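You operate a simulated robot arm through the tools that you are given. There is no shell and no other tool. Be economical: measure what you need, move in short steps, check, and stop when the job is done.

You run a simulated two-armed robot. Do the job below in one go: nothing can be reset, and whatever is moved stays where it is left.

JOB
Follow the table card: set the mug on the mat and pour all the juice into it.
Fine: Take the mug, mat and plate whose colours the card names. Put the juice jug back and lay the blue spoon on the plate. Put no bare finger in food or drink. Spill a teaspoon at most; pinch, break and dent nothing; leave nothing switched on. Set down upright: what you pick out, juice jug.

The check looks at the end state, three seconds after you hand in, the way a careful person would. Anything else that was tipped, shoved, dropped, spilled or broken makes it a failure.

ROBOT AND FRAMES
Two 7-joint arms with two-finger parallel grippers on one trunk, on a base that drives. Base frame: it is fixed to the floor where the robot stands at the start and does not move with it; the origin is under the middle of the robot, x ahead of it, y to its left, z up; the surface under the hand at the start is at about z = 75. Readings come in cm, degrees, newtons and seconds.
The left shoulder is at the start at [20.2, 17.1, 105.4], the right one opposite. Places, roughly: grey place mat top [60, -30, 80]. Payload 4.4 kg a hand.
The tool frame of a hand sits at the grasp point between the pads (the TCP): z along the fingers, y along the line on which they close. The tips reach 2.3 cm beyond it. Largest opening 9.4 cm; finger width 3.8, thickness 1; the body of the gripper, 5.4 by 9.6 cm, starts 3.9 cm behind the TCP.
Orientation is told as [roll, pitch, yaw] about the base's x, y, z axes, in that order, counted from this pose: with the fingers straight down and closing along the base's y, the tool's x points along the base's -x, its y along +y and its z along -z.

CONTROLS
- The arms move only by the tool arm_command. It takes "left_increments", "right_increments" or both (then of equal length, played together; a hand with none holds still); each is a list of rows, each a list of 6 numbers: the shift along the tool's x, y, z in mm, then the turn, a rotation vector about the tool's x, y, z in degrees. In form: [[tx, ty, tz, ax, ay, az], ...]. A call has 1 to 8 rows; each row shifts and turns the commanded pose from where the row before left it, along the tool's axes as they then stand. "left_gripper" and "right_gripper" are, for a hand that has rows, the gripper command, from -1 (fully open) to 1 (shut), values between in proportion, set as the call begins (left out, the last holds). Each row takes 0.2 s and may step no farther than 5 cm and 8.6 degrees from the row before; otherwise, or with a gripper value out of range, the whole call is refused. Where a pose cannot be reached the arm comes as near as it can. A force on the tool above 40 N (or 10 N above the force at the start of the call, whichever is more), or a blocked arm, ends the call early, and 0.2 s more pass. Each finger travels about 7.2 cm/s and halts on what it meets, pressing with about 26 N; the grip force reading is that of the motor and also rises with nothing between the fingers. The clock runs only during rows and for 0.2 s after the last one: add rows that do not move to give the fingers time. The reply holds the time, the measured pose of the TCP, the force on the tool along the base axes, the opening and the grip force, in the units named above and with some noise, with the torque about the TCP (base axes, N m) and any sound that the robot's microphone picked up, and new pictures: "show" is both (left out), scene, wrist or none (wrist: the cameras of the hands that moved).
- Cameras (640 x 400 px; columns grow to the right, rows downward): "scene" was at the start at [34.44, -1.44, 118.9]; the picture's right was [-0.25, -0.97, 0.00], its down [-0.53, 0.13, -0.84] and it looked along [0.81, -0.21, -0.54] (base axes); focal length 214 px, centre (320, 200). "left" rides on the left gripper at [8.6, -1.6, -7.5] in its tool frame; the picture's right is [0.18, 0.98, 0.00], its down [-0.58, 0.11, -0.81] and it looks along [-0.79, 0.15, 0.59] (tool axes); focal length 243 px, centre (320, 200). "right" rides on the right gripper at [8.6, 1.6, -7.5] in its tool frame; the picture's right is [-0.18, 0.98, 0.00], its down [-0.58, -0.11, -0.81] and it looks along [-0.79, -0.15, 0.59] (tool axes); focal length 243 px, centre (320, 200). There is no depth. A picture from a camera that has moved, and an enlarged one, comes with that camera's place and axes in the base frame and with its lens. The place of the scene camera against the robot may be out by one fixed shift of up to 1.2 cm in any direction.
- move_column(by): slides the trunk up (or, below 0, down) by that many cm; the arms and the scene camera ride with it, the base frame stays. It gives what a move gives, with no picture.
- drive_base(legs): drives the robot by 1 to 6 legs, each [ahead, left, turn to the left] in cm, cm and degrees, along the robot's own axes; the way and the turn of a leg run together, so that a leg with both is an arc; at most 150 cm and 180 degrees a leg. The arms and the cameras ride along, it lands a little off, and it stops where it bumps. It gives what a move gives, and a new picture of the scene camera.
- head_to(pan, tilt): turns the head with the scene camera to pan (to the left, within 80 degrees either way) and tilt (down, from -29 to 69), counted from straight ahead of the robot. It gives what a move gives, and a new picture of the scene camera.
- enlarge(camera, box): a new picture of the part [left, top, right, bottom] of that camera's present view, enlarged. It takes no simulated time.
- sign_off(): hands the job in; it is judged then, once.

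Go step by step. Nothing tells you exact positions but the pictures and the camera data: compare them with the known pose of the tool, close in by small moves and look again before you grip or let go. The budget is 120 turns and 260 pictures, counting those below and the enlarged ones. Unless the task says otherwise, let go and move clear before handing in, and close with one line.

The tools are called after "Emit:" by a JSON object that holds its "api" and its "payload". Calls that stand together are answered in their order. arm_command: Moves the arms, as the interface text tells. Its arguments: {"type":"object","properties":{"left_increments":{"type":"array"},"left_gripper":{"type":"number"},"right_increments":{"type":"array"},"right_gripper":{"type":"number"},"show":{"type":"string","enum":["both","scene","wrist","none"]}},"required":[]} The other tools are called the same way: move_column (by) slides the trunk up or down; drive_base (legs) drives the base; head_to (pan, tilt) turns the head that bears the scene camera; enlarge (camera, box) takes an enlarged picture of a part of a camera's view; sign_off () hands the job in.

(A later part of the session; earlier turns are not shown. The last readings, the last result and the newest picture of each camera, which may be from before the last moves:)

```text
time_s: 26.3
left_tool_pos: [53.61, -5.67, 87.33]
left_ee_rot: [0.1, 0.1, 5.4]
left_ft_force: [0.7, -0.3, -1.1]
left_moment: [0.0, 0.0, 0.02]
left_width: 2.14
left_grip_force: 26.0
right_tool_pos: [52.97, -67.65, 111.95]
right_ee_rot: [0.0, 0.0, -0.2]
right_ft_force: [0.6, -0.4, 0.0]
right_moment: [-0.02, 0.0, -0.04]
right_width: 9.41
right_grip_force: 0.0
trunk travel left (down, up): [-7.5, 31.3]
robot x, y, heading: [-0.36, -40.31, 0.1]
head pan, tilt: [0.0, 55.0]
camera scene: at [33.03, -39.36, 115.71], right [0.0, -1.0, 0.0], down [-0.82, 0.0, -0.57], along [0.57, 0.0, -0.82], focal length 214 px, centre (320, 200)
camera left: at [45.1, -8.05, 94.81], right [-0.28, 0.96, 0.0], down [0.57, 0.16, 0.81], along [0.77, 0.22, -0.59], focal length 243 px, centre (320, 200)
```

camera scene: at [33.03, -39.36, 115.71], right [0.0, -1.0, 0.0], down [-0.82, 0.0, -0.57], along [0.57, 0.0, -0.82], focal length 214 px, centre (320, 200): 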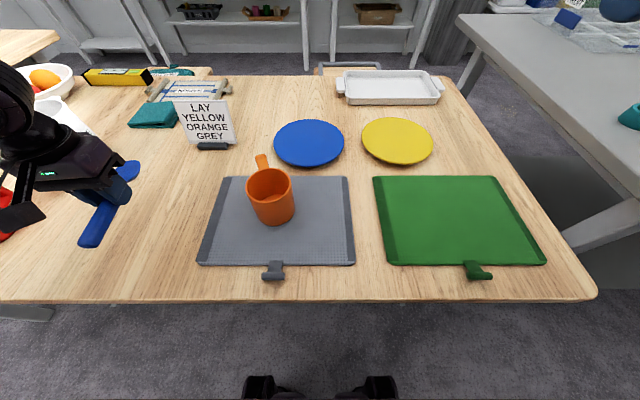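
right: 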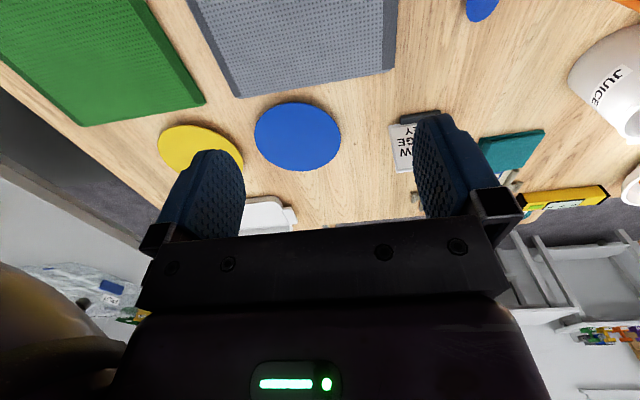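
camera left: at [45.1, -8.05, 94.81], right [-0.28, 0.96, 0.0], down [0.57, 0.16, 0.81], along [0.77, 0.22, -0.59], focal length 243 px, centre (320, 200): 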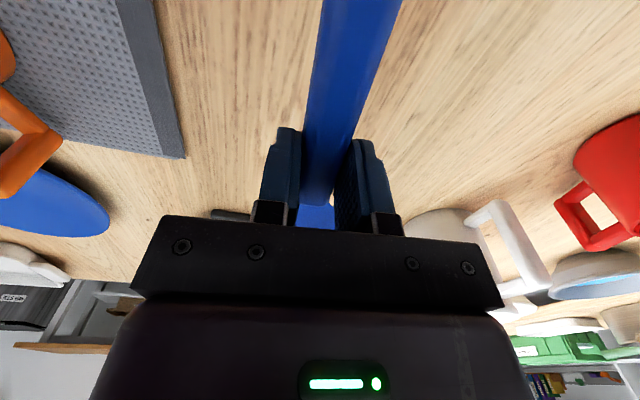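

The spoon is held level. I'll check the yellow plate through the right wrist camera to fix its place.

Emit:
{"api": "enlarge", "payload": {"camera": "right", "box": [0, 0, 640, 400]}}

Emit:
{"api": "arm_command", "payload": {"left_increments": [[0, 0, -40, 0, 0, 0], [0, 0, -40, 0, 0, 0], [-30, -40, 0, 0, 0, 0], [-30, -40, 0, 0, 0, 0], [-30, -40, 0, 0, 0, 0], [-30, -40, 0, 0, 0, 0], [-30, -40, 0, 0, 0, 0]]}}

```text
1.00 times, centred on (320, 200) of right (not enlarged: the box is as wide or as high as the picture)
camera zoom: at [44.22, -66.05, 119.41], right [0.19, 0.98, 0.0], down [0.58, -0.11, 0.81], along [0.79, -0.15, -0.59], focal length 243 px, centre (320, 200)
```

zoom: 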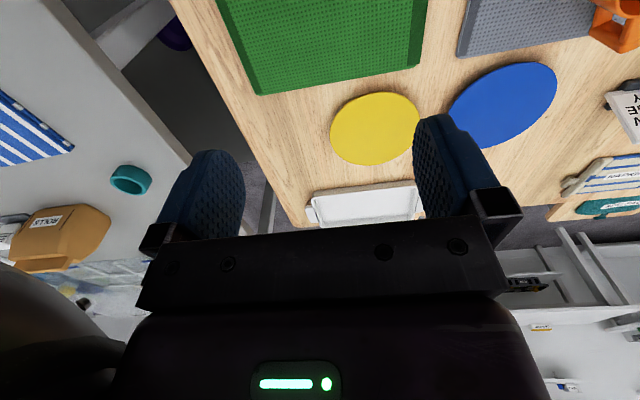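

```text
time_s: 27.9
left_tool_pos: [69.77, -22.99, 95.09]
left_ee_rot: [0.4, 0.3, 5.6]
left_ft_force: [0.7, 1.2, -1.6]
left_moment: [0.01, -0.02, 0.04]
left_width: 2.11
left_grip_force: 25.8
left hand out of reach, approached as far as the arm can: row 7
right_tool_pos: [52.95, -67.61, 111.87]
right_ee_rot: [0.0, 0.2, 0.0]
right_ft_force: [0.9, -0.2, 0.4]
right_moment: [0.04, -0.01, -0.01]
right_width: 9.42
right_grip_force: 0.0
trunk travel left (down, up): [-7.5, 31.3]
robot x, y, heading: [-0.28, -40.17, -0.1]
head pan, tilt: [0.0, 55.0]
camera scene: at [33.04, -39.38, 115.68], right [0.0, -1.0, 0.0], down [-0.82, 0.0, -0.57], along [0.57, 0.0, -0.82], focal length 214 px, centre (320, 200)
camera left: at [61.21, -25.62, 102.68], right [-0.28, 0.96, 0.01], down [0.57, 0.16, 0.81], along [0.77, 0.23, -0.59], focal length 243 px, centre (320, 200)
```

scene: 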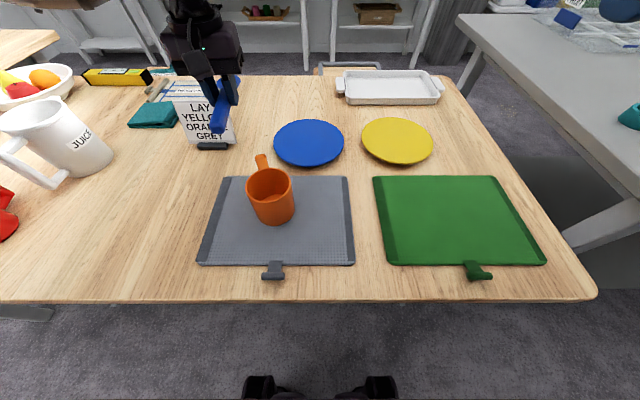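
left: 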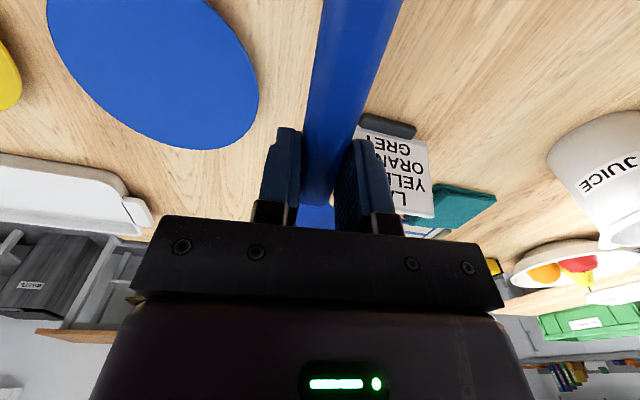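

The plate centre is near (79.3, -60.6). The arm hit a reach limit there, so I'll drive right to carry the hand over the plate's column.

Emit:
{"api": "drive_base", "payload": {"legs": [[0, -37, 0]]}}

```text
time_s: 31.7
left_tool_pos: [69.53, -60.1, 95.57]
left_ee_rot: [0.0, 0.0, 5.5]
left_ft_force: [0.7, -0.7, 0.1]
left_moment: [0.01, -0.02, 0.0]
left_width: 2.13
left_grip_force: 26.0
right_tool_pos: [52.83, -104.69, 112.07]
right_ee_rot: [-0.1, 0.0, -0.2]
right_ft_force: [-0.1, -0.4, 0.8]
right_moment: [-0.01, 0.0, 0.05]
right_width: 9.41
right_grip_force: 0.1
trunk travel left (down, up): [-7.5, 31.3]
robot x, y, heading: [-0.23, -76.96, 0.1]
head pan, tilt: [0.0, 55.0]
camera scene: at [32.9, -76.29, 115.74], right [0.0, -1.0, 0.0], down [-0.82, 0.0, -0.57], along [0.57, 0.0, -0.82], focal length 214 px, centre (320, 200)
```

scene: 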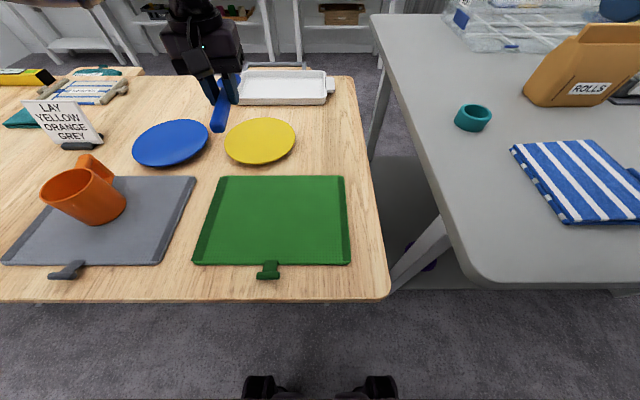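

Now I'll reach ahead toward the plate while lowering slightly.

Emit:
{"api": "arm_command", "payload": {"left_increments": [[0, 0, 20, 0, 0, 0], [-27, -1.3, 15, 0, 0, 0], [-27, -1.2, 15, 0, 0, 0], [-27, -1.2, 0, 0, 0, 0], [0, 0, 0, 0, 0, 0]]}}

```text
time_s: 32.9
left_tool_pos: [73.73, -56.68, 92.87]
left_ee_rot: [0.0, 0.0, 5.4]
left_ft_force: [-0.3, -0.3, -0.3]
left_moment: [-0.03, 0.01, -0.02]
left_width: 2.1
left_grip_force: 25.8
left hand out of reach, approached as far as the arm can: row 2, 3, 4
right_tool_pos: [52.89, -104.63, 112.07]
right_ee_rot: [0.0, 0.0, -0.1]
right_ft_force: [-0.4, -0.3, 0.1]
right_moment: [0.01, 0.0, 0.01]
right_width: 9.4
right_grip_force: 0.0
trunk travel left (down, up): [-7.5, 31.3]
robot x, y, heading: [-0.13, -76.97, 0.3]
head pan, tilt: [0.0, 55.0]
camera scene: at [32.9, -76.26, 115.75], right [0.0, -1.0, 0.0], down [-0.82, 0.0, -0.57], along [0.57, 0.0, -0.82], focal length 214 px, centre (320, 200)
camera left: at [65.18, -59.21, 100.31], right [-0.28, 0.96, 0.0], down [0.57, 0.16, 0.81], along [0.78, 0.22, -0.59], focal length 243 px, centre (320, 200)
```

scene: 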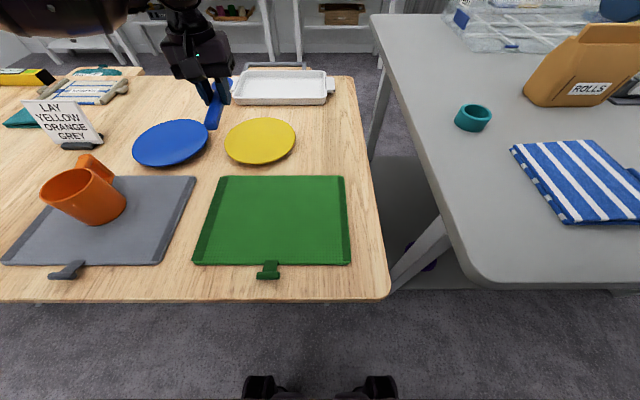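
left: 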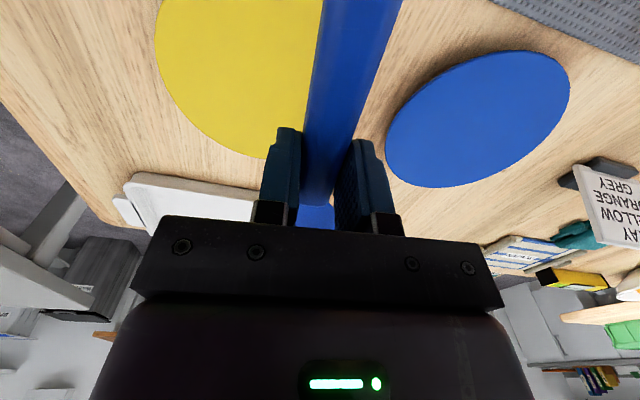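

The limit is lateral: the left hand wants to be more to its own side. I'll drive 12 cm further right so the plate sits farther to the left.

Emit:
{"api": "drive_base", "payload": {"legs": [[0, -14, 0]]}}

Emit:
{"api": "arm_command", "payload": {"left_increments": [[0, 0, 0, 0, 0, 0], [0, 0, 0, 0, 0, 0]], "show": "scene"}}

```text
time_s: 34.8
left_tool_pos: [73.59, -70.82, 93.01]
left_ee_rot: [0.0, 0.0, 5.6]
left_ft_force: [1.2, -0.1, -0.9]
left_moment: [0.0, 0.01, -0.01]
left_width: 2.11
left_grip_force: 25.8
right_tool_pos: [52.73, -118.57, 112.1]
right_ee_rot: [0.0, 0.1, -0.1]
right_ft_force: [0.6, -0.8, -0.2]
right_moment: [0.03, -0.01, -0.02]
right_width: 9.41
right_grip_force: 0.0
trunk travel left (down, up): [-7.5, 31.3]
robot x, y, heading: [-0.17, -90.84, -0.3]
head pan, tilt: [0.0, 55.0]
camera scene: at [32.88, -90.32, 115.74], right [0.0, -1.0, 0.0], down [-0.82, 0.0, -0.57], along [0.57, 0.0, -0.82], focal length 214 px, centre (320, 200)
```

scene: 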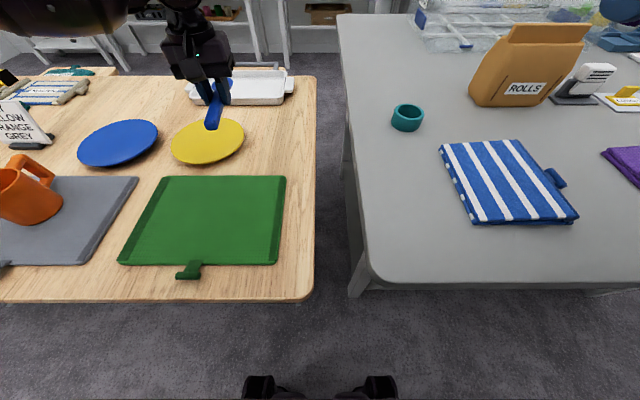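

```text
time_s: 35.4
left_tool_pos: [73.69, -70.7, 92.86]
left_ee_rot: [0.0, 0.0, 5.6]
left_ft_force: [-0.3, 0.6, -1.7]
left_moment: [0.02, 0.0, 0.0]
left_width: 2.13
left_grip_force: 26.1
right_tool_pos: [52.85, -118.62, 112.1]
right_ee_rot: [0.1, 0.1, -0.1]
right_ft_force: [-0.1, -0.3, -0.8]
right_moment: [-0.01, -0.04, -0.04]
right_width: 9.41
right_grip_force: 0.0
trunk travel left (down, up): [-7.5, 31.3]
robot x, y, heading: [-0.33, -91.46, 0.1]
head pan, tilt: [0.0, 55.0]
camera scene: at [32.88, -90.29, 115.75], right [0.0, -1.0, 0.0], down [-0.82, 0.0, -0.57], along [0.57, 0.0, -0.82], focal length 214 px, centre (320, 200)
```

scene: 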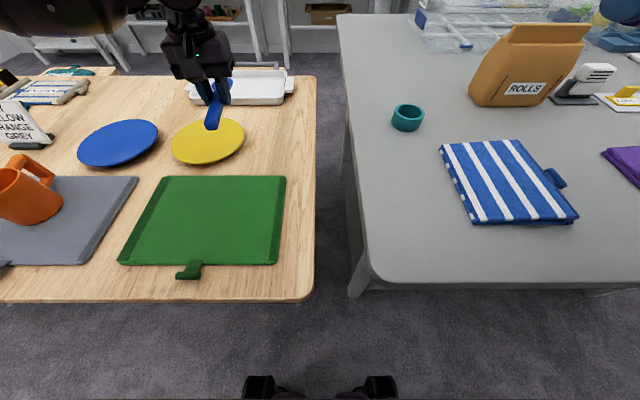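

I'll shift left and ahead onto the plate's centre.

Emit:
{"api": "arm_command", "payload": {"left_increments": [[0, 32, 0, 0, 0, 0], [0, 0, 0, 0, 0, 0]], "show": "none"}}

```text
time_s: 36.0
left_tool_pos: [73.42, -67.64, 92.87]
left_ee_rot: [-0.1, 0.0, 5.6]
left_ft_force: [-0.1, 0.3, -1.0]
left_moment: [0.01, 0.0, 0.01]
left_width: 2.12
left_grip_force: 26.2
right_tool_pos: [52.85, -118.6, 111.88]
right_ee_rot: [0.0, 0.1, -0.1]
right_ft_force: [-0.1, 0.1, -0.8]
right_moment: [0.0, 0.04, -0.01]
right_width: 9.38
right_grip_force: 0.0
trunk travel left (down, up): [-7.5, 31.3]
robot x, y, heading: [0.22, -91.39, -0.2]
head pan, tilt: [0.0, 55.0]
```

Emit:
{"api": "arm_command", "payload": {"left_increments": [[-19, 22, 0, 0, 0, 0], [-19, 22, 0, 0, 0, 0], [-18, 21, 0, 0, 0, 0], [0, 0, 40, 0, 0, 0], [0, 0, 40, 0, 0, 0], [0, 0, 0, 0, 0, 0]]}}

Emit:
{"api": "enlarge", "payload": {"camera": "scene", "box": [100, 50, 320, 190]}}

```text
time_s: 37.4
left_tool_pos: [78.32, -60.67, 85.04]
left_ee_rot: [0.1, -0.1, 5.5]
left_ft_force: [0.7, 0.7, -0.6]
left_moment: [-0.01, 0.03, 0.01]
left_width: 2.15
left_grip_force: 26.0
right_tool_pos: [52.61, -118.71, 112.07]
right_ee_rot: [0.0, -0.1, 0.0]
right_ft_force: [1.1, -0.7, -0.9]
right_moment: [-0.02, 0.02, 0.01]
right_width: 9.42
right_grip_force: 0.1
trunk travel left (down, up): [-7.5, 31.3]
robot x, y, heading: [-0.27, -90.83, 0.0]
head pan, tilt: [0.0, 55.0]
camera scene: at [32.8, -90.3, 115.79], right [0.0, -1.0, 0.0], down [-0.82, 0.0, -0.57], along [0.57, 0.0, -0.82], focal length 214 px, centre (320, 200)
camera left: at [69.71, -63.08, 92.42], right [-0.28, 0.96, 0.0], down [0.57, 0.16, 0.81], along [0.78, 0.22, -0.59], focal length 243 px, centre (320, 200)
```

scene: 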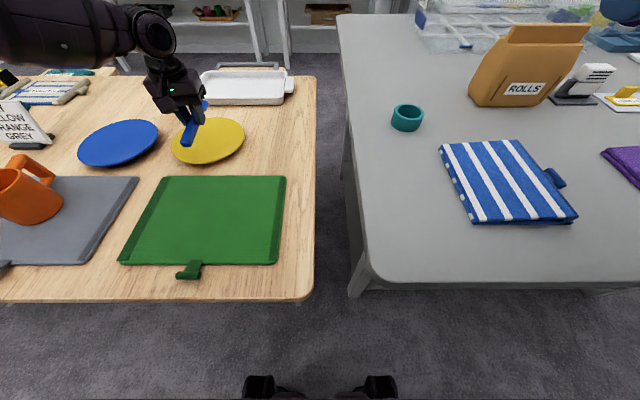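
left: 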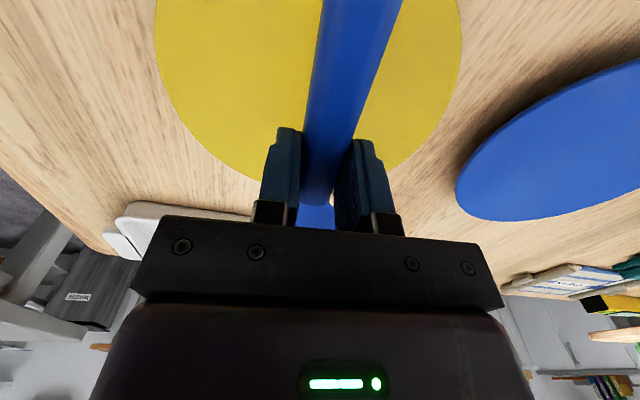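

```text
2.86 times, centred on (210, 120) of scene
camera zoom: at [32.8, -90.3, 115.79], right [0.0, -1.0, 0.0], down [-0.82, 0.0, -0.57], along [0.57, 0.0, -0.82], focal length 613 px, centre (634, 429)
```

zoom: 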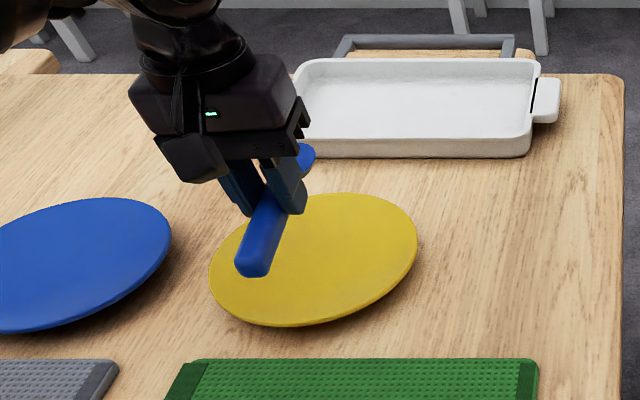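

By the wrist camera the plate centre is about (81.2, -60.4), so I'll go 2 cm ahead and lower toward it.

Emit:
{"api": "arm_command", "payload": {"left_increments": [[-20, 0, 0, 0, 0, 0], [0, 0, 25, 0, 0, 0], [0, 0, 25, 0, 0, 0], [0, 0, 0, 0, 0, 0]]}}

Emit:
{"api": "enlarge", "payload": {"camera": "scene", "box": [100, 50, 320, 190]}}

```text
time_s: 38.4
left_tool_pos: [79.25, -59.41, 82.44]
left_ee_rot: [0.0, -0.1, 5.4]
left_ft_force: [0.3, 0.0, 0.2]
left_moment: [0.0, 0.02, 0.0]
left_width: 2.12
left_grip_force: 26.5
left hand out of reach, approached as far as the arm can: row 1, 2, 3
right_tool_pos: [52.73, -118.64, 112.12]
right_ee_rot: [-0.1, 0.0, -0.1]
right_ft_force: [0.4, 0.1, -0.2]
right_moment: [-0.01, 0.03, 0.01]
right_width: 9.39
right_grip_force: 0.1
trunk travel left (down, up): [-7.5, 31.3]
robot x, y, heading: [-0.03, -90.46, -0.1]
head pan, tilt: [0.0, 55.0]
camera scene: at [32.86, -90.28, 115.76], right [0.0, -1.0, 0.0], down [-0.82, 0.0, -0.57], along [0.57, 0.0, -0.82], focal length 214 px, centre (320, 200)
camera left: at [70.78, -61.86, 89.77], right [-0.28, 0.96, 0.0], down [0.57, 0.16, 0.81], along [0.78, 0.22, -0.59], focal length 243 px, centre (320, 200)
```

scene: 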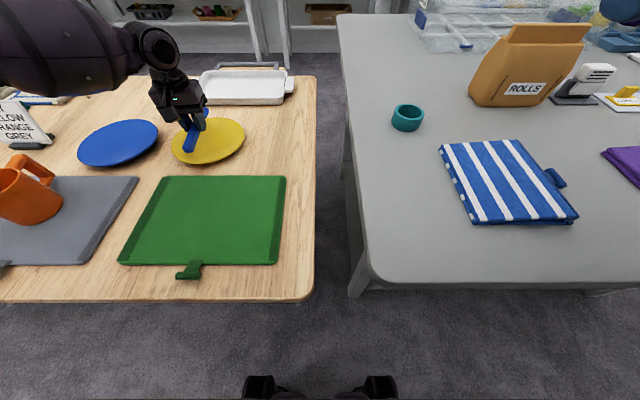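
left: 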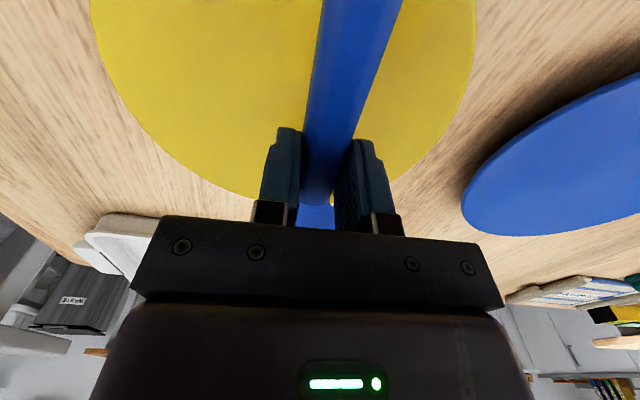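

```text
2.86 times, centred on (210, 120) of scene
camera zoom: at [32.86, -90.28, 115.76], right [0.0, -1.0, 0.0], down [-0.82, 0.0, -0.57], along [0.57, 0.0, -0.82], focal length 613 px, centre (634, 429)
```

zoom: 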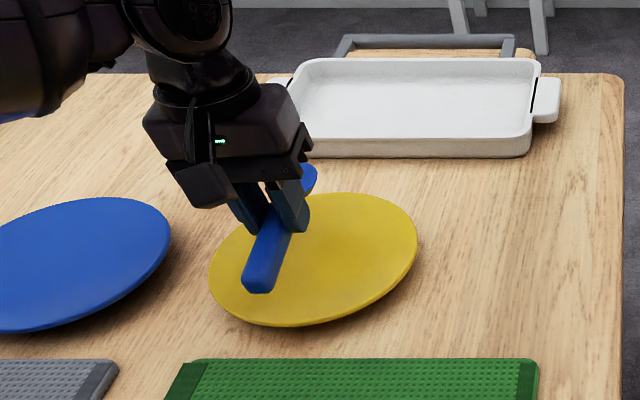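

The arm reached its limit again, but only about 1 cm of shift is missing, so I'll let the base make it up.

Emit:
{"api": "drive_base", "payload": {"legs": [[1.5, -2, 0]]}}

Emit:
{"api": "arm_command", "payload": {"left_increments": [[0, 0, 10, 0, 0, 0], [0, 0, 10, 0, 0, 0], [0, 0, 0, 0, 0, 0]], "show": "wrist"}}

Emit:
{"api": "enlarge", "payload": {"camera": "scene", "box": [100, 50, 320, 190]}}

```text
time_s: 39.3
left_tool_pos: [80.81, -61.42, 82.42]
left_ee_rot: [0.0, -0.2, 5.6]
left_ft_force: [0.5, -0.4, -1.1]
left_moment: [0.0, -0.01, -0.01]
left_width: 2.13
left_grip_force: 26.0
right_tool_pos: [54.28, -120.59, 111.98]
right_ee_rot: [0.0, 0.1, -0.1]
right_ft_force: [0.4, -0.9, -0.2]
right_moment: [0.0, -0.01, -0.01]
right_width: 9.43
right_grip_force: 0.0
trunk travel left (down, up): [-7.5, 31.3]
robot x, y, heading: [1.26, -92.9, 0.0]
head pan, tilt: [0.0, 55.0]
camera scene: at [34.38, -92.34, 115.74], right [0.0, -1.0, 0.0], down [-0.82, 0.0, -0.57], along [0.57, 0.0, -0.82], focal length 214 px, centre (320, 200)
```

scene: 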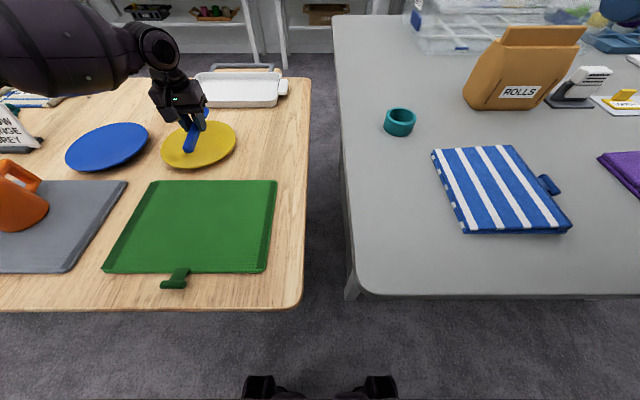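

```text
time_s: 40.1
left_tool_pos: [80.58, -60.55, 80.68]
left_ee_rot: [0.0, -0.1, 5.5]
left_ft_force: [-0.2, -1.2, -0.2]
left_moment: [-0.01, -0.01, 0.0]
left_width: 2.13
left_grip_force: 25.7
left hand out of reach, approached as far as the arm can: row 1, 2
right_tool_pos: [54.26, -120.65, 112.11]
right_ee_rot: [0.0, 0.0, -0.1]
right_ft_force: [0.6, 0.0, 0.2]
right_moment: [-0.02, 0.01, 0.0]
right_width: 9.36
right_grip_force: 0.0
trunk travel left (down, up): [-7.5, 31.3]
robot x, y, heading: [1.26, -93.16, 0.1]
head pan, tilt: [0.0, 55.0]
camera left: at [72.02, -63.17, 88.03], right [-0.28, 0.96, 0.0], down [0.57, 0.17, 0.81], along [0.78, 0.22, -0.59], focal length 243 px, centre (320, 200)
```

left: 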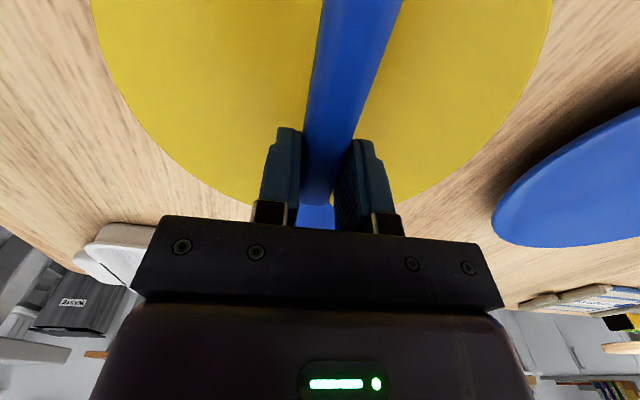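

```text
2.86 times, centred on (210, 120) of scene
camera zoom: at [34.35, -92.3, 115.75], right [0.0, -1.0, 0.0], down [-0.82, 0.0, -0.57], along [0.57, 0.0, -0.82], focal length 613 px, centre (634, 429)
```

zoom: 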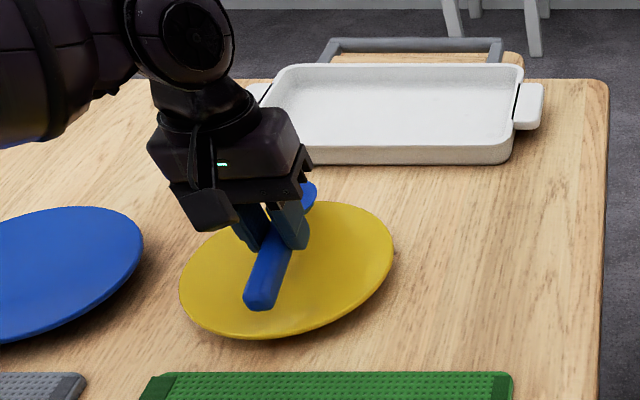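

Spoon is over the plate's middle. I'll lower with the trunk instead, since the arm is at its limit.

Emit:
{"api": "move_column", "payload": {"by": -1.5}}

Emit:
{"api": "enlarge", "payload": {"camera": "left", "box": [160, 0, 480, 240]}}

Emit:
{"api": "enlarge", "payload": {"camera": "scene", "box": [140, 70, 260, 180]}}

```text
time_s: 40.7
left_tool_pos: [80.59, -60.85, 79.43]
left_ee_rot: [-0.2, -0.3, 5.4]
left_ft_force: [6.9, -2.0, 13.4]
left_moment: [-0.09, 0.43, 0.16]
left_width: 2.14
left_grip_force: 26.3
right_tool_pos: [54.13, -120.67, 110.63]
right_ee_rot: [0.0, 0.0, -0.1]
right_ft_force: [-0.1, 0.1, -0.3]
right_moment: [0.0, -0.02, 0.0]
right_width: 9.38
right_grip_force: 0.0
trunk travel left (down, up): [-6.0, 32.8]
robot x, y, heading: [1.6, -93.1, -0.2]
head pan, tilt: [0.0, 55.0]
```

```text
1.67 times, centred on (320, 120) of left
camera zoom: at [72.08, -63.29, 86.7], right [-0.28, 0.96, 0.0], down [0.56, 0.17, 0.81], along [0.78, 0.22, -0.59], focal length 404 px, centre (320, 333)
```

zoom: 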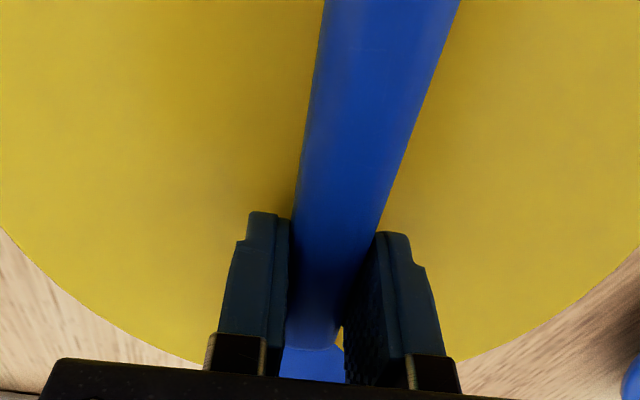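

```text
3.64 times, centred on (200, 125) of scene
camera zoom: at [35.63, -92.37, 113.87], right [0.0, -1.0, 0.0], down [-0.82, 0.0, -0.57], along [0.57, 0.0, -0.82], focal length 780 px, centre (756, 473)
```

zoom: 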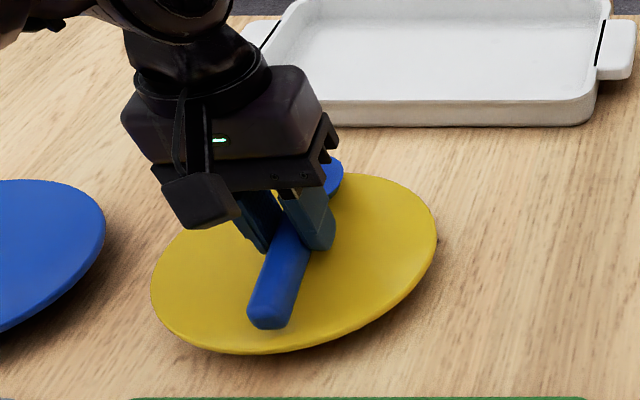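

It's pressing on the plate with about 13 N. I'll ease up slightly, then open a little.

Emit:
{"api": "move_column", "payload": {"by": 0.25}}

Emit:
{"api": "arm_command", "payload": {"left_increments": [[0, 0, 0, 0, 0, 0], [0, 0, 0, 0, 0, 0]], "left_gripper": 0.25, "show": "wrist"}}

```text
time_s: 41.2
left_tool_pos: [80.51, -60.62, 79.42]
left_ee_rot: [0.0, 0.0, 5.5]
left_ft_force: [-0.1, -2.0, 5.8]
left_moment: [-0.05, 0.29, 0.07]
left_width: 2.12
left_grip_force: 25.9
right_tool_pos: [54.14, -120.73, 110.8]
right_ee_rot: [0.0, 0.0, -0.1]
right_ft_force: [0.3, -0.4, -0.5]
right_moment: [0.02, 0.0, -0.01]
right_width: 9.39
right_grip_force: 0.2
trunk travel left (down, up): [-6.2, 32.6]
robot x, y, heading: [1.52, -93.14, -0.2]
head pan, tilt: [0.0, 55.0]
```

```text
time_s: 41.8
left_tool_pos: [80.6, -60.65, 79.27]
left_ee_rot: [0.0, 0.1, 5.4]
left_ft_force: [-0.2, -0.8, 0.4]
left_moment: [0.02, 0.01, -0.04]
left_width: 3.52
left_grip_force: 0.0
right_tool_pos: [54.28, -120.49, 110.76]
right_ee_rot: [0.0, 0.0, -0.1]
right_ft_force: [0.1, 0.0, 0.4]
right_moment: [0.02, 0.01, 0.06]
right_width: 9.4
right_grip_force: 0.0
trunk travel left (down, up): [-6.2, 32.6]
robot x, y, heading: [0.97, -92.98, 0.3]
head pan, tilt: [0.0, 55.0]
camera left: at [72.01, -63.13, 86.75], right [-0.28, 0.96, 0.0], down [0.57, 0.16, 0.81], along [0.77, 0.22, -0.59], focal length 243 px, centre (320, 200)
```

left: 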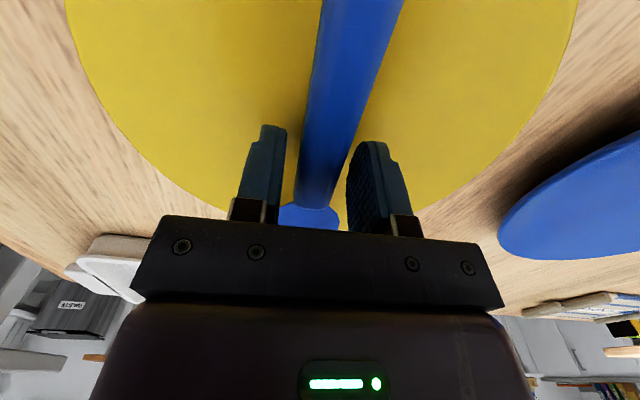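

The spoon is released. I'll rise by the trunk first, then by the arm, and check the plate.

Emit:
{"api": "move_column", "payload": {"by": 6}}

Emit:
{"api": "arm_command", "payload": {"left_increments": [[0, 0, -40, 0, 0, 0], [0, 0, -40, 0, 0, 0], [40, 0, -40, 0, 0, 0], [40, 0, -20, 0, 0, 0]]}}

Emit:
{"api": "enlarge", "payload": {"camera": "scene", "box": [100, 50, 320, 190]}}

```text
time_s: 42.8
left_tool_pos: [80.48, -60.65, 95.91]
left_ee_rot: [-1.0, -9.7, 5.6]
left_ft_force: [1.7, -0.3, -0.5]
left_moment: [0.02, 0.02, -0.03]
left_width: 3.54
left_grip_force: 0.0
right_tool_pos: [54.53, -120.52, 116.45]
right_ee_rot: [0.0, 0.3, 0.0]
right_ft_force: [0.7, 0.1, -2.1]
right_moment: [0.01, 0.06, 0.03]
right_width: 9.42
right_grip_force: 0.0
trunk travel left (down, up): [-12.2, 26.6]
robot x, y, heading: [1.6, -93.19, -0.3]
head pan, tilt: [0.0, 55.0]
```

```text
refused: row 3 steps farther than a row can; nothing moved
```

```text
2.86 times, centred on (210, 120) of scene
camera zoom: at [29.93, -92.29, 121.6], right [0.0, -1.0, 0.0], down [-0.82, 0.0, -0.57], along [0.57, 0.0, -0.82], focal length 613 px, centre (634, 429)
```

zoom: 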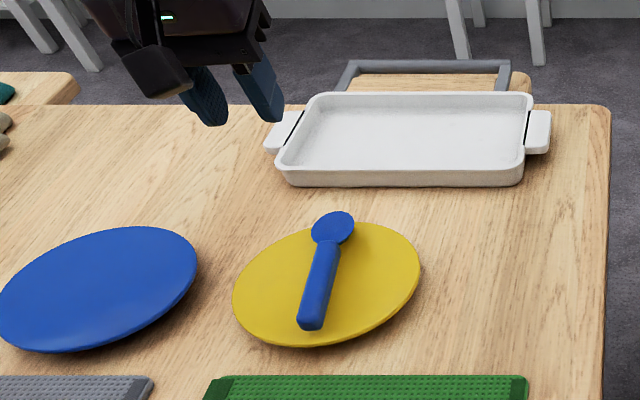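

The spoon lies on the yellow plate. The hand came up and pitched a bit; I'll retract it to a safe pose and look.

Emit:
{"api": "arm_command", "payload": {"left_increments": [[30, 0, -20, 0, 0, 0], [30, 0, -20, 0, 0, 0], [30, 0, -20, 0, 0, 0], [0, 0, 0, 0, 0, 0]]}}

```text
time_s: 43.8
left_tool_pos: [70.57, -61.51, 100.65]
left_ee_rot: [-0.9, -9.9, 5.8]
left_ft_force: [-0.2, -1.5, -0.5]
left_moment: [0.0, 0.02, -0.01]
left_width: 3.54
left_grip_force: 0.1
right_tool_pos: [54.31, -120.64, 116.67]
right_ee_rot: [-0.1, 0.1, 0.0]
right_ft_force: [-0.1, 0.1, 0.1]
right_moment: [-0.02, -0.04, 0.01]
right_width: 9.41
right_grip_force: 0.1
trunk travel left (down, up): [-12.2, 26.6]
robot x, y, heading: [1.24, -93.42, -0.2]
head pan, tilt: [0.0, 55.0]
camera scene: at [29.78, -92.29, 121.68], right [0.0, -1.0, 0.0], down [-0.82, 0.0, -0.57], along [0.57, 0.0, -0.82], focal length 214 px, centre (320, 200)
camera left: at [60.89, -63.97, 106.43], right [-0.27, 0.96, -0.05], down [0.42, 0.17, 0.89], along [0.86, 0.22, -0.45], focal length 243 px, centre (320, 200)
```

scene: 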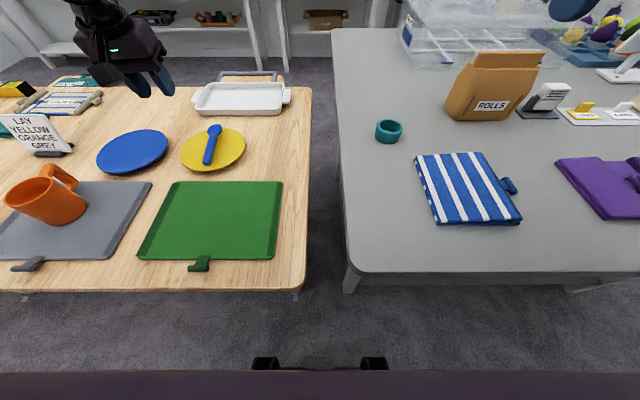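
left: 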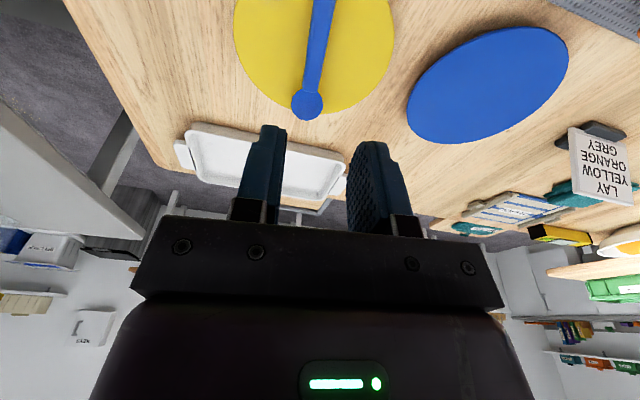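

The spoon sits well within the plate. Now I'll level the hand, raise it, and drive back left to the jug.

Emit:
{"api": "arm_command", "payload": {"left_increments": [[30, 0, -30, 0, 0, 0], [30, 0, -30, 0, 0, 0], [30, 0, -20, 0, 0, 0], [0, 0, 0, 0, 0, 0]], "left_gripper": -1, "show": "none"}}

Emit:
{"api": "drive_base", "payload": {"legs": [[-8, 0, 0], [0, 78, 0]]}}

Emit:
{"api": "enlarge", "payload": {"camera": "left", "box": [0, 0, 640, 400]}}

```text
time_s: 44.8
left_tool_pos: [60.32, -62.32, 107.04]
left_ee_rot: [-1.1, -9.8, 5.6]
left_ft_force: [-0.5, -0.3, -0.4]
left_moment: [0.01, 0.01, 0.0]
left_width: 9.38
left_grip_force: 0.0
right_tool_pos: [54.27, -120.53, 116.85]
right_ee_rot: [0.1, 0.1, -0.1]
right_ft_force: [1.2, 0.2, -0.1]
right_moment: [-0.03, -0.02, 0.02]
right_width: 9.41
right_grip_force: 0.1
trunk travel left (down, up): [-12.2, 26.6]
robot x, y, heading: [1.83, -93.29, 0.1]
head pan, tilt: [0.0, 55.0]
```

```text
time_s: 52.8
left_tool_pos: [52.64, 15.97, 107.17]
left_ee_rot: [-1.1, -9.8, 5.4]
left_ft_force: [-0.2, -0.5, 1.1]
left_moment: [0.01, -0.01, 0.02]
left_width: 9.4
left_grip_force: 0.1
right_tool_pos: [46.32, -42.16, 116.81]
right_ee_rot: [0.1, 0.0, -0.3]
right_ft_force: [0.7, 0.2, -0.2]
right_moment: [0.01, 0.03, 0.02]
right_width: 9.38
right_grip_force: 0.1
trunk travel left (down, up): [-12.2, 26.6]
robot x, y, heading: [-6.45, -14.49, 0.1]
head pan, tilt: [0.0, 55.0]
camera scene: at [21.93, -13.85, 121.73], right [-0.01, -1.0, 0.0], down [-0.82, 0.0, -0.57], along [0.57, 0.0, -0.82], focal length 214 px, centre (320, 200)
```

scene: 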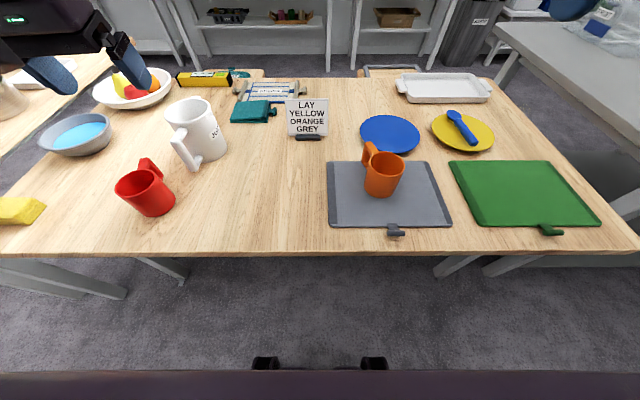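

```text
1.00 times, centred on (320, 200) of left (not enlarged: the box is as wide or as high as the picture)
camera zoom: at [43.02, 13.43, 112.87], right [-0.27, 0.96, -0.05], down [0.42, 0.16, 0.89], along [0.87, 0.22, -0.45], focal length 243 px, centre (320, 200)
```

zoom: 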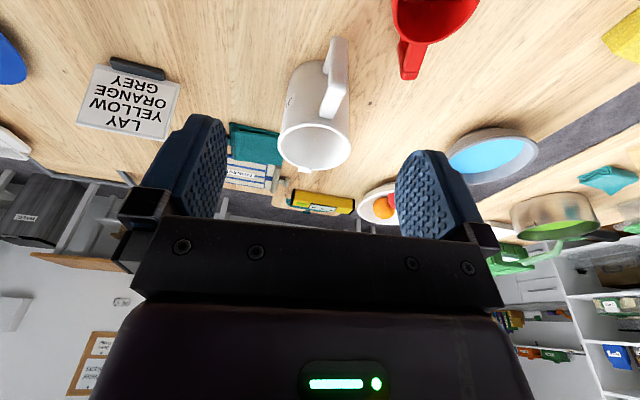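

Emit:
{"api": "enlarge", "payload": {"camera": "left", "box": [240, 20, 400, 190]}}

Emit:
{"api": "enlarge", "payload": {"camera": "scene", "box": [110, 80, 270, 220]}}

```text
2.35 times, centred on (320, 105) of left
camera zoom: at [43.02, 13.43, 112.87], right [-0.27, 0.96, -0.05], down [0.42, 0.16, 0.89], along [0.87, 0.22, -0.45], focal length 571 px, centre (320, 424)
```

zoom: 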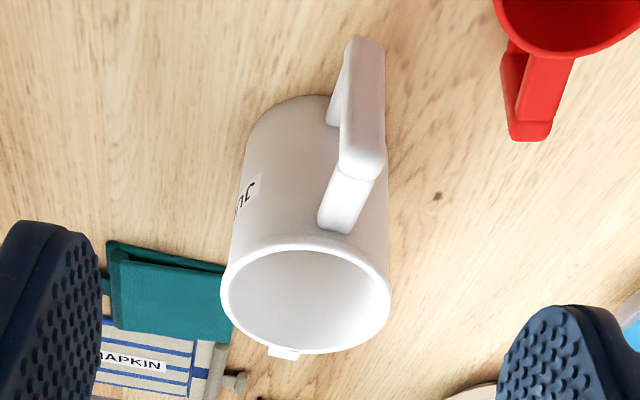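

```text
2.86 times, centred on (190, 150) of scene
camera zoom: at [21.93, -13.85, 121.73], right [-0.01, -1.0, 0.0], down [-0.82, 0.0, -0.57], along [0.57, 0.0, -0.82], focal length 613 px, centre (691, 343)
```

zoom: 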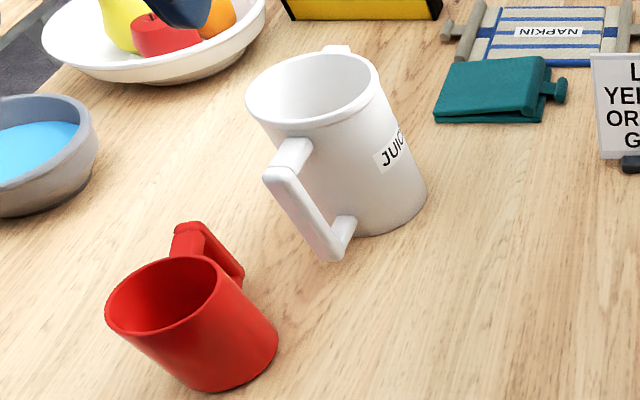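

By triangulation the jug's rim centre is near (71.4, 19.3, 89.5), with the spout ahead and the vertical handle bar at about (62, 19.7), z 78 to 88. I'll back off and first test in free air whether the left arm can tip through the pour angles.

Emit:
{"api": "drive_base", "payload": {"legs": [[-7.5, 10, 0]]}}

Emit:
{"api": "arm_command", "payload": {"left_increments": [[-40, 0, 0, 0, 0, 7.5], [-40, 0, -20, 0, 8.4, 0], [-40, 0, 0, 0, 8.4, 0], [-20, 0, 0, 0, 8.4, 0], [0, 0, 0, 0, 8.4, 0], [0, 0, 0, 0, 8.4, 0], [0, 0, 0, 0, 8.4, 0], [0, 0, 0, 0, 0, 0]], "show": "scene"}}

```text
time_s: 54.3
left_tool_pos: [45.34, 25.91, 107.03]
left_ee_rot: [-1.0, -10.0, 5.3]
left_ft_force: [-0.2, 0.1, 0.0]
left_moment: [0.0, 0.03, -0.01]
left_width: 9.41
left_grip_force: 0.1
right_tool_pos: [38.92, -32.18, 116.71]
right_ee_rot: [0.0, -0.1, -0.2]
right_ft_force: [-0.1, 0.0, -0.2]
right_moment: [-0.02, -0.03, -0.01]
right_width: 9.37
right_grip_force: 0.0
trunk travel left (down, up): [-12.2, 26.6]
robot x, y, heading: [-13.84, -4.59, -0.3]
head pan, tilt: [0.0, 55.0]
camera scene: at [14.49, -3.78, 121.73], right [-0.01, -1.0, 0.0], down [-0.82, 0.0, -0.57], along [0.57, 0.0, -0.82], focal length 214 px, centre (320, 200)
```

scene: 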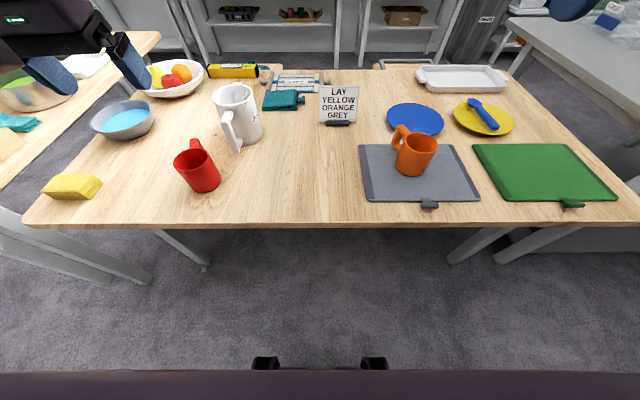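

```text
time_s: 56.1
left_tool_pos: [51.29, 28.32, 109.03]
left_ee_rot: [0.3, 40.4, -2.0]
left_ft_force: [-0.1, -0.2, -0.5]
left_moment: [0.0, -0.03, 0.02]
left_width: 9.44
left_grip_force: 0.1
left hand out of reach, approached as far as the arm can: row 4, 5, 6, 7
right_tool_pos: [38.95, -32.17, 116.81]
right_ee_rot: [0.0, 0.0, -0.3]
right_ft_force: [0.0, 0.0, 0.5]
right_moment: [-0.03, 0.01, 0.03]
right_width: 9.39
right_grip_force: 0.0
trunk travel left (down, up): [-12.2, 26.6]
robot x, y, heading: [-13.81, -4.39, -0.4]
head pan, tilt: [0.0, 55.0]
camera scene: at [14.54, -3.84, 121.71], right [-0.01, -1.0, 0.0], down [-0.82, 0.0, -0.57], along [0.57, 0.0, -0.82], focal length 214 px, centre (320, 200)
```

scene: 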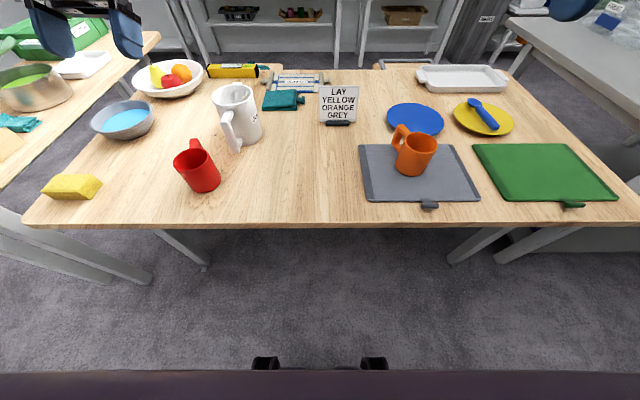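

The tilt to +40° works with the reach slightly limited. I'll test further to +66°.

Emit:
{"api": "arm_command", "payload": {"left_increments": [[0, 0, 0, 0, 8.5, 0], [0, 0, 0, 0, 8.5, 0], [0, 0, 0, 0, 8.5, 0], [0, 0, 0, 0, 0, 0]], "show": "none"}}

Emit:
{"api": "arm_command", "payload": {"left_increments": [[0, 0, 0, 0, -8.5, 0], [0, 0, 0, 0, -8.5, 0], [0, 0, 0, 0, -8.5, 0], [0, 0, 0, 0, -8.5, 0], [0, 0, 0, 0, -8.5, 0], [0, 0, 0, 0, -8.5, 0], [0, 0, 0, 0, -8.5, 0], [0, 0, 0, 0, -8.5, 0]], "show": "none"}}

Emit:
{"api": "arm_command", "payload": {"left_increments": [[0, 0, 0, 0, -8.5, 0], [0, 0, 0, 0, -8.5, 0], [0, 0, 0, 0, -8.5, 0], [0, 0, 0, 0, -8.5, 0], [0, 0, 0, 0, -8.5, 0], [0, 0, 0, 0, 0, 0]], "show": "both"}}

```text
time_s: 57.1
left_tool_pos: [40.39, 28.59, 103.74]
left_ee_rot: [0.7, 65.8, -1.4]
left_ft_force: [-0.2, 0.1, 0.7]
left_moment: [-0.01, 0.04, -0.01]
left_width: 9.38
left_grip_force: 0.1
left hand out of reach, approached as far as the arm can: row 1, 2, 3
right_tool_pos: [38.99, -32.24, 116.89]
right_ee_rot: [0.0, -0.1, -0.3]
right_ft_force: [-0.2, 0.0, 0.8]
right_moment: [0.01, 0.02, 0.0]
right_width: 9.4
right_grip_force: 0.0
trunk travel left (down, up): [-12.2, 26.6]
robot x, y, heading: [-13.61, -4.38, -0.3]
head pan, tilt: [0.0, 55.0]
```

```text
time_s: 58.9
left_tool_pos: [40.39, 28.56, 103.78]
left_ee_rot: [0.2, -2.1, -2.2]
left_ft_force: [-1.2, -0.2, 0.6]
left_moment: [0.01, 0.03, 0.0]
left_width: 9.41
left_grip_force: 0.0
right_tool_pos: [38.89, -32.22, 116.77]
right_ee_rot: [0.0, 0.0, -0.3]
right_ft_force: [0.4, -0.3, -0.3]
right_moment: [-0.01, 0.02, 0.02]
right_width: 9.41
right_grip_force: 0.1
trunk travel left (down, up): [-12.2, 26.6]
robot x, y, heading: [-13.54, -4.58, -0.2]
head pan, tilt: [0.0, 55.0]
```

```text
time_s: 60.3
left_tool_pos: [40.52, 29.05, 103.68]
left_ee_rot: [0.5, -43.7, -1.9]
left_ft_force: [0.1, -0.3, -0.9]
left_moment: [0.01, -0.02, -0.05]
left_width: 9.4
left_grip_force: 0.0
left hand out of reach, approached as far as the arm can: row 5
right_tool_pos: [39.12, -32.04, 116.68]
right_ee_rot: [-0.1, 0.2, -0.3]
right_ft_force: [-0.1, 0.5, -0.2]
right_moment: [0.0, 0.04, -0.02]
right_width: 9.4
right_grip_force: 0.1
trunk travel left (down, up): [-12.2, 26.6]
robot x, y, heading: [-13.7, -4.32, -0.2]
head pan, tilt: [0.0, 55.0]
camera scene: at [14.67, -3.68, 121.66], right [-0.01, -1.0, 0.0], down [-0.82, 0.0, -0.57], along [0.57, 0.0, -0.82], focal length 214 px, centre (320, 200)
camera left: at [28.92, 27.7, 103.02], right [-0.11, 0.99, -0.12], down [-0.13, 0.11, 0.99], along [0.99, 0.12, 0.12], focal length 243 px, centre (320, 200)
```

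scene: 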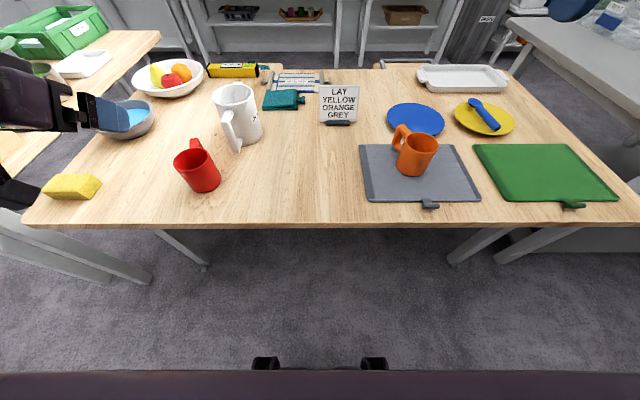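
left: 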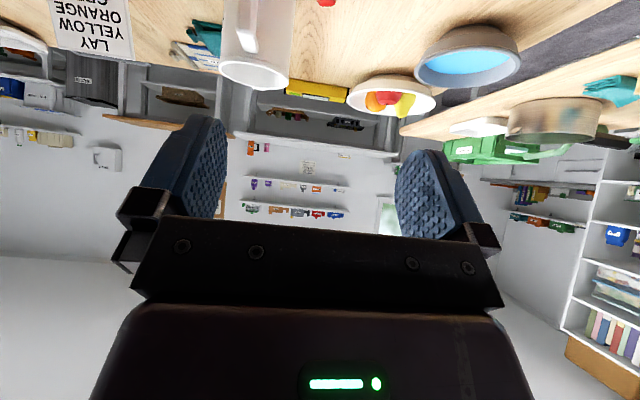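

Both tilt extremes are feasible, with the base farther forward for the pour. Now I'll bring the left hand, pitched 45° forward, behind and above the jug handle.

Emit:
{"api": "arm_command", "payload": {"left_increments": [[-9.3, -22.8, 41.8, 0, 0, 0], [-9.3, -22.8, 41.8, 0, 0, 0], [-9.3, -22.8, 41.8, 0, 0, 0], [-9.3, -22.8, 41.8, 0, 0, 0], [0, 0, 0, 0, 0, 0]], "left_gripper": -0.2}}

Emit:
{"api": "enlarge", "payload": {"camera": "scene", "box": [150, 60, 290, 210]}}

```text
time_s: 61.5
left_tool_pos: [54.14, 19.28, 94.41]
left_ee_rot: [0.2, -44.5, -2.4]
left_ft_force: [0.6, 1.4, 0.4]
left_moment: [0.02, -0.01, -0.01]
left_width: 5.64
left_grip_force: 0.0
right_tool_pos: [38.87, -32.1, 116.97]
right_ee_rot: [0.0, -0.1, -0.3]
right_ft_force: [-0.1, 0.0, 0.3]
right_moment: [-0.04, -0.02, -0.05]
right_width: 9.44
right_grip_force: 0.0
trunk travel left (down, up): [-12.2, 26.6]
robot x, y, heading: [-13.61, -4.85, -0.4]
head pan, tilt: [0.0, 55.0]
camera scene: at [14.4, -3.78, 121.78], right [-0.01, -1.0, 0.0], down [-0.82, 0.0, -0.57], along [0.57, 0.0, -0.82], focal length 214 px, centre (320, 200)
camera left: at [42.73, 18.04, 93.61], right [-0.09, 0.99, -0.13], down [-0.15, 0.11, 0.98], along [0.98, 0.11, 0.14], focal length 243 px, centre (320, 200)
```

scene: 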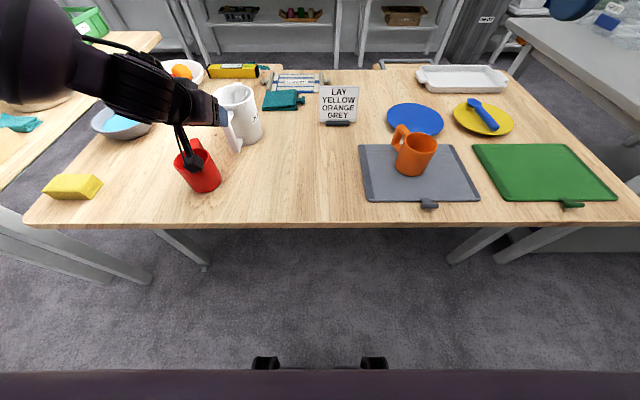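
left: 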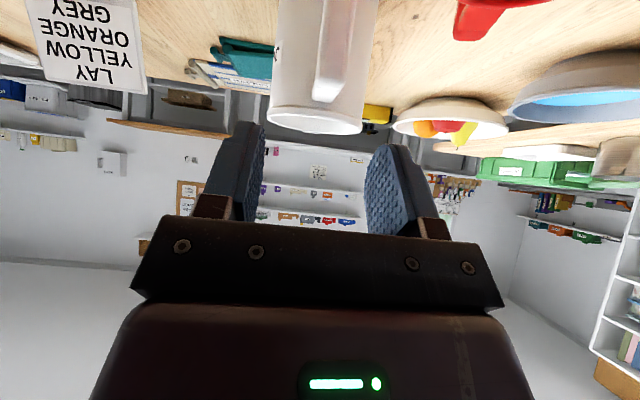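

```text
2.67 times, centred on (220, 135) of scene
camera zoom: at [14.4, -3.78, 121.78], right [-0.01, -1.0, 0.0], down [-0.82, 0.0, -0.57], along [0.57, 0.0, -0.82], focal length 572 px, centre (587, 373)
```

zoom: 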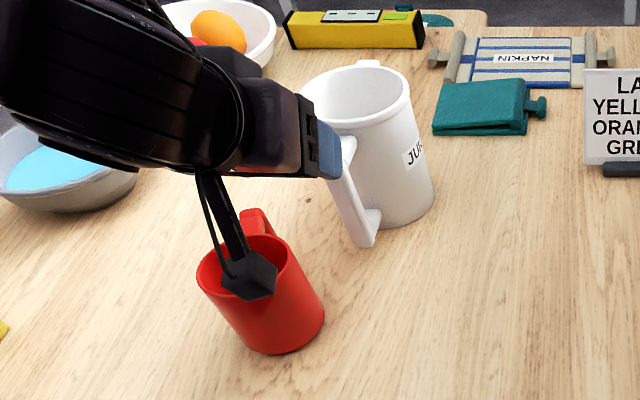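

Emit:
{"api": "enlarge", "payload": {"camera": "left", "box": [220, 0, 420, 160]}}

```text
2.50 times, centred on (320, 80) of left
camera zoom: at [42.73, 18.04, 93.61], right [-0.09, 0.99, -0.13], down [-0.15, 0.11, 0.98], along [0.98, 0.11, 0.14], focal length 606 px, centre (320, 500)
```

zoom: 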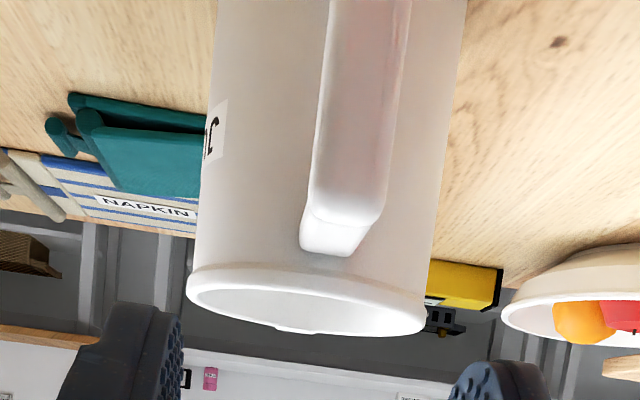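

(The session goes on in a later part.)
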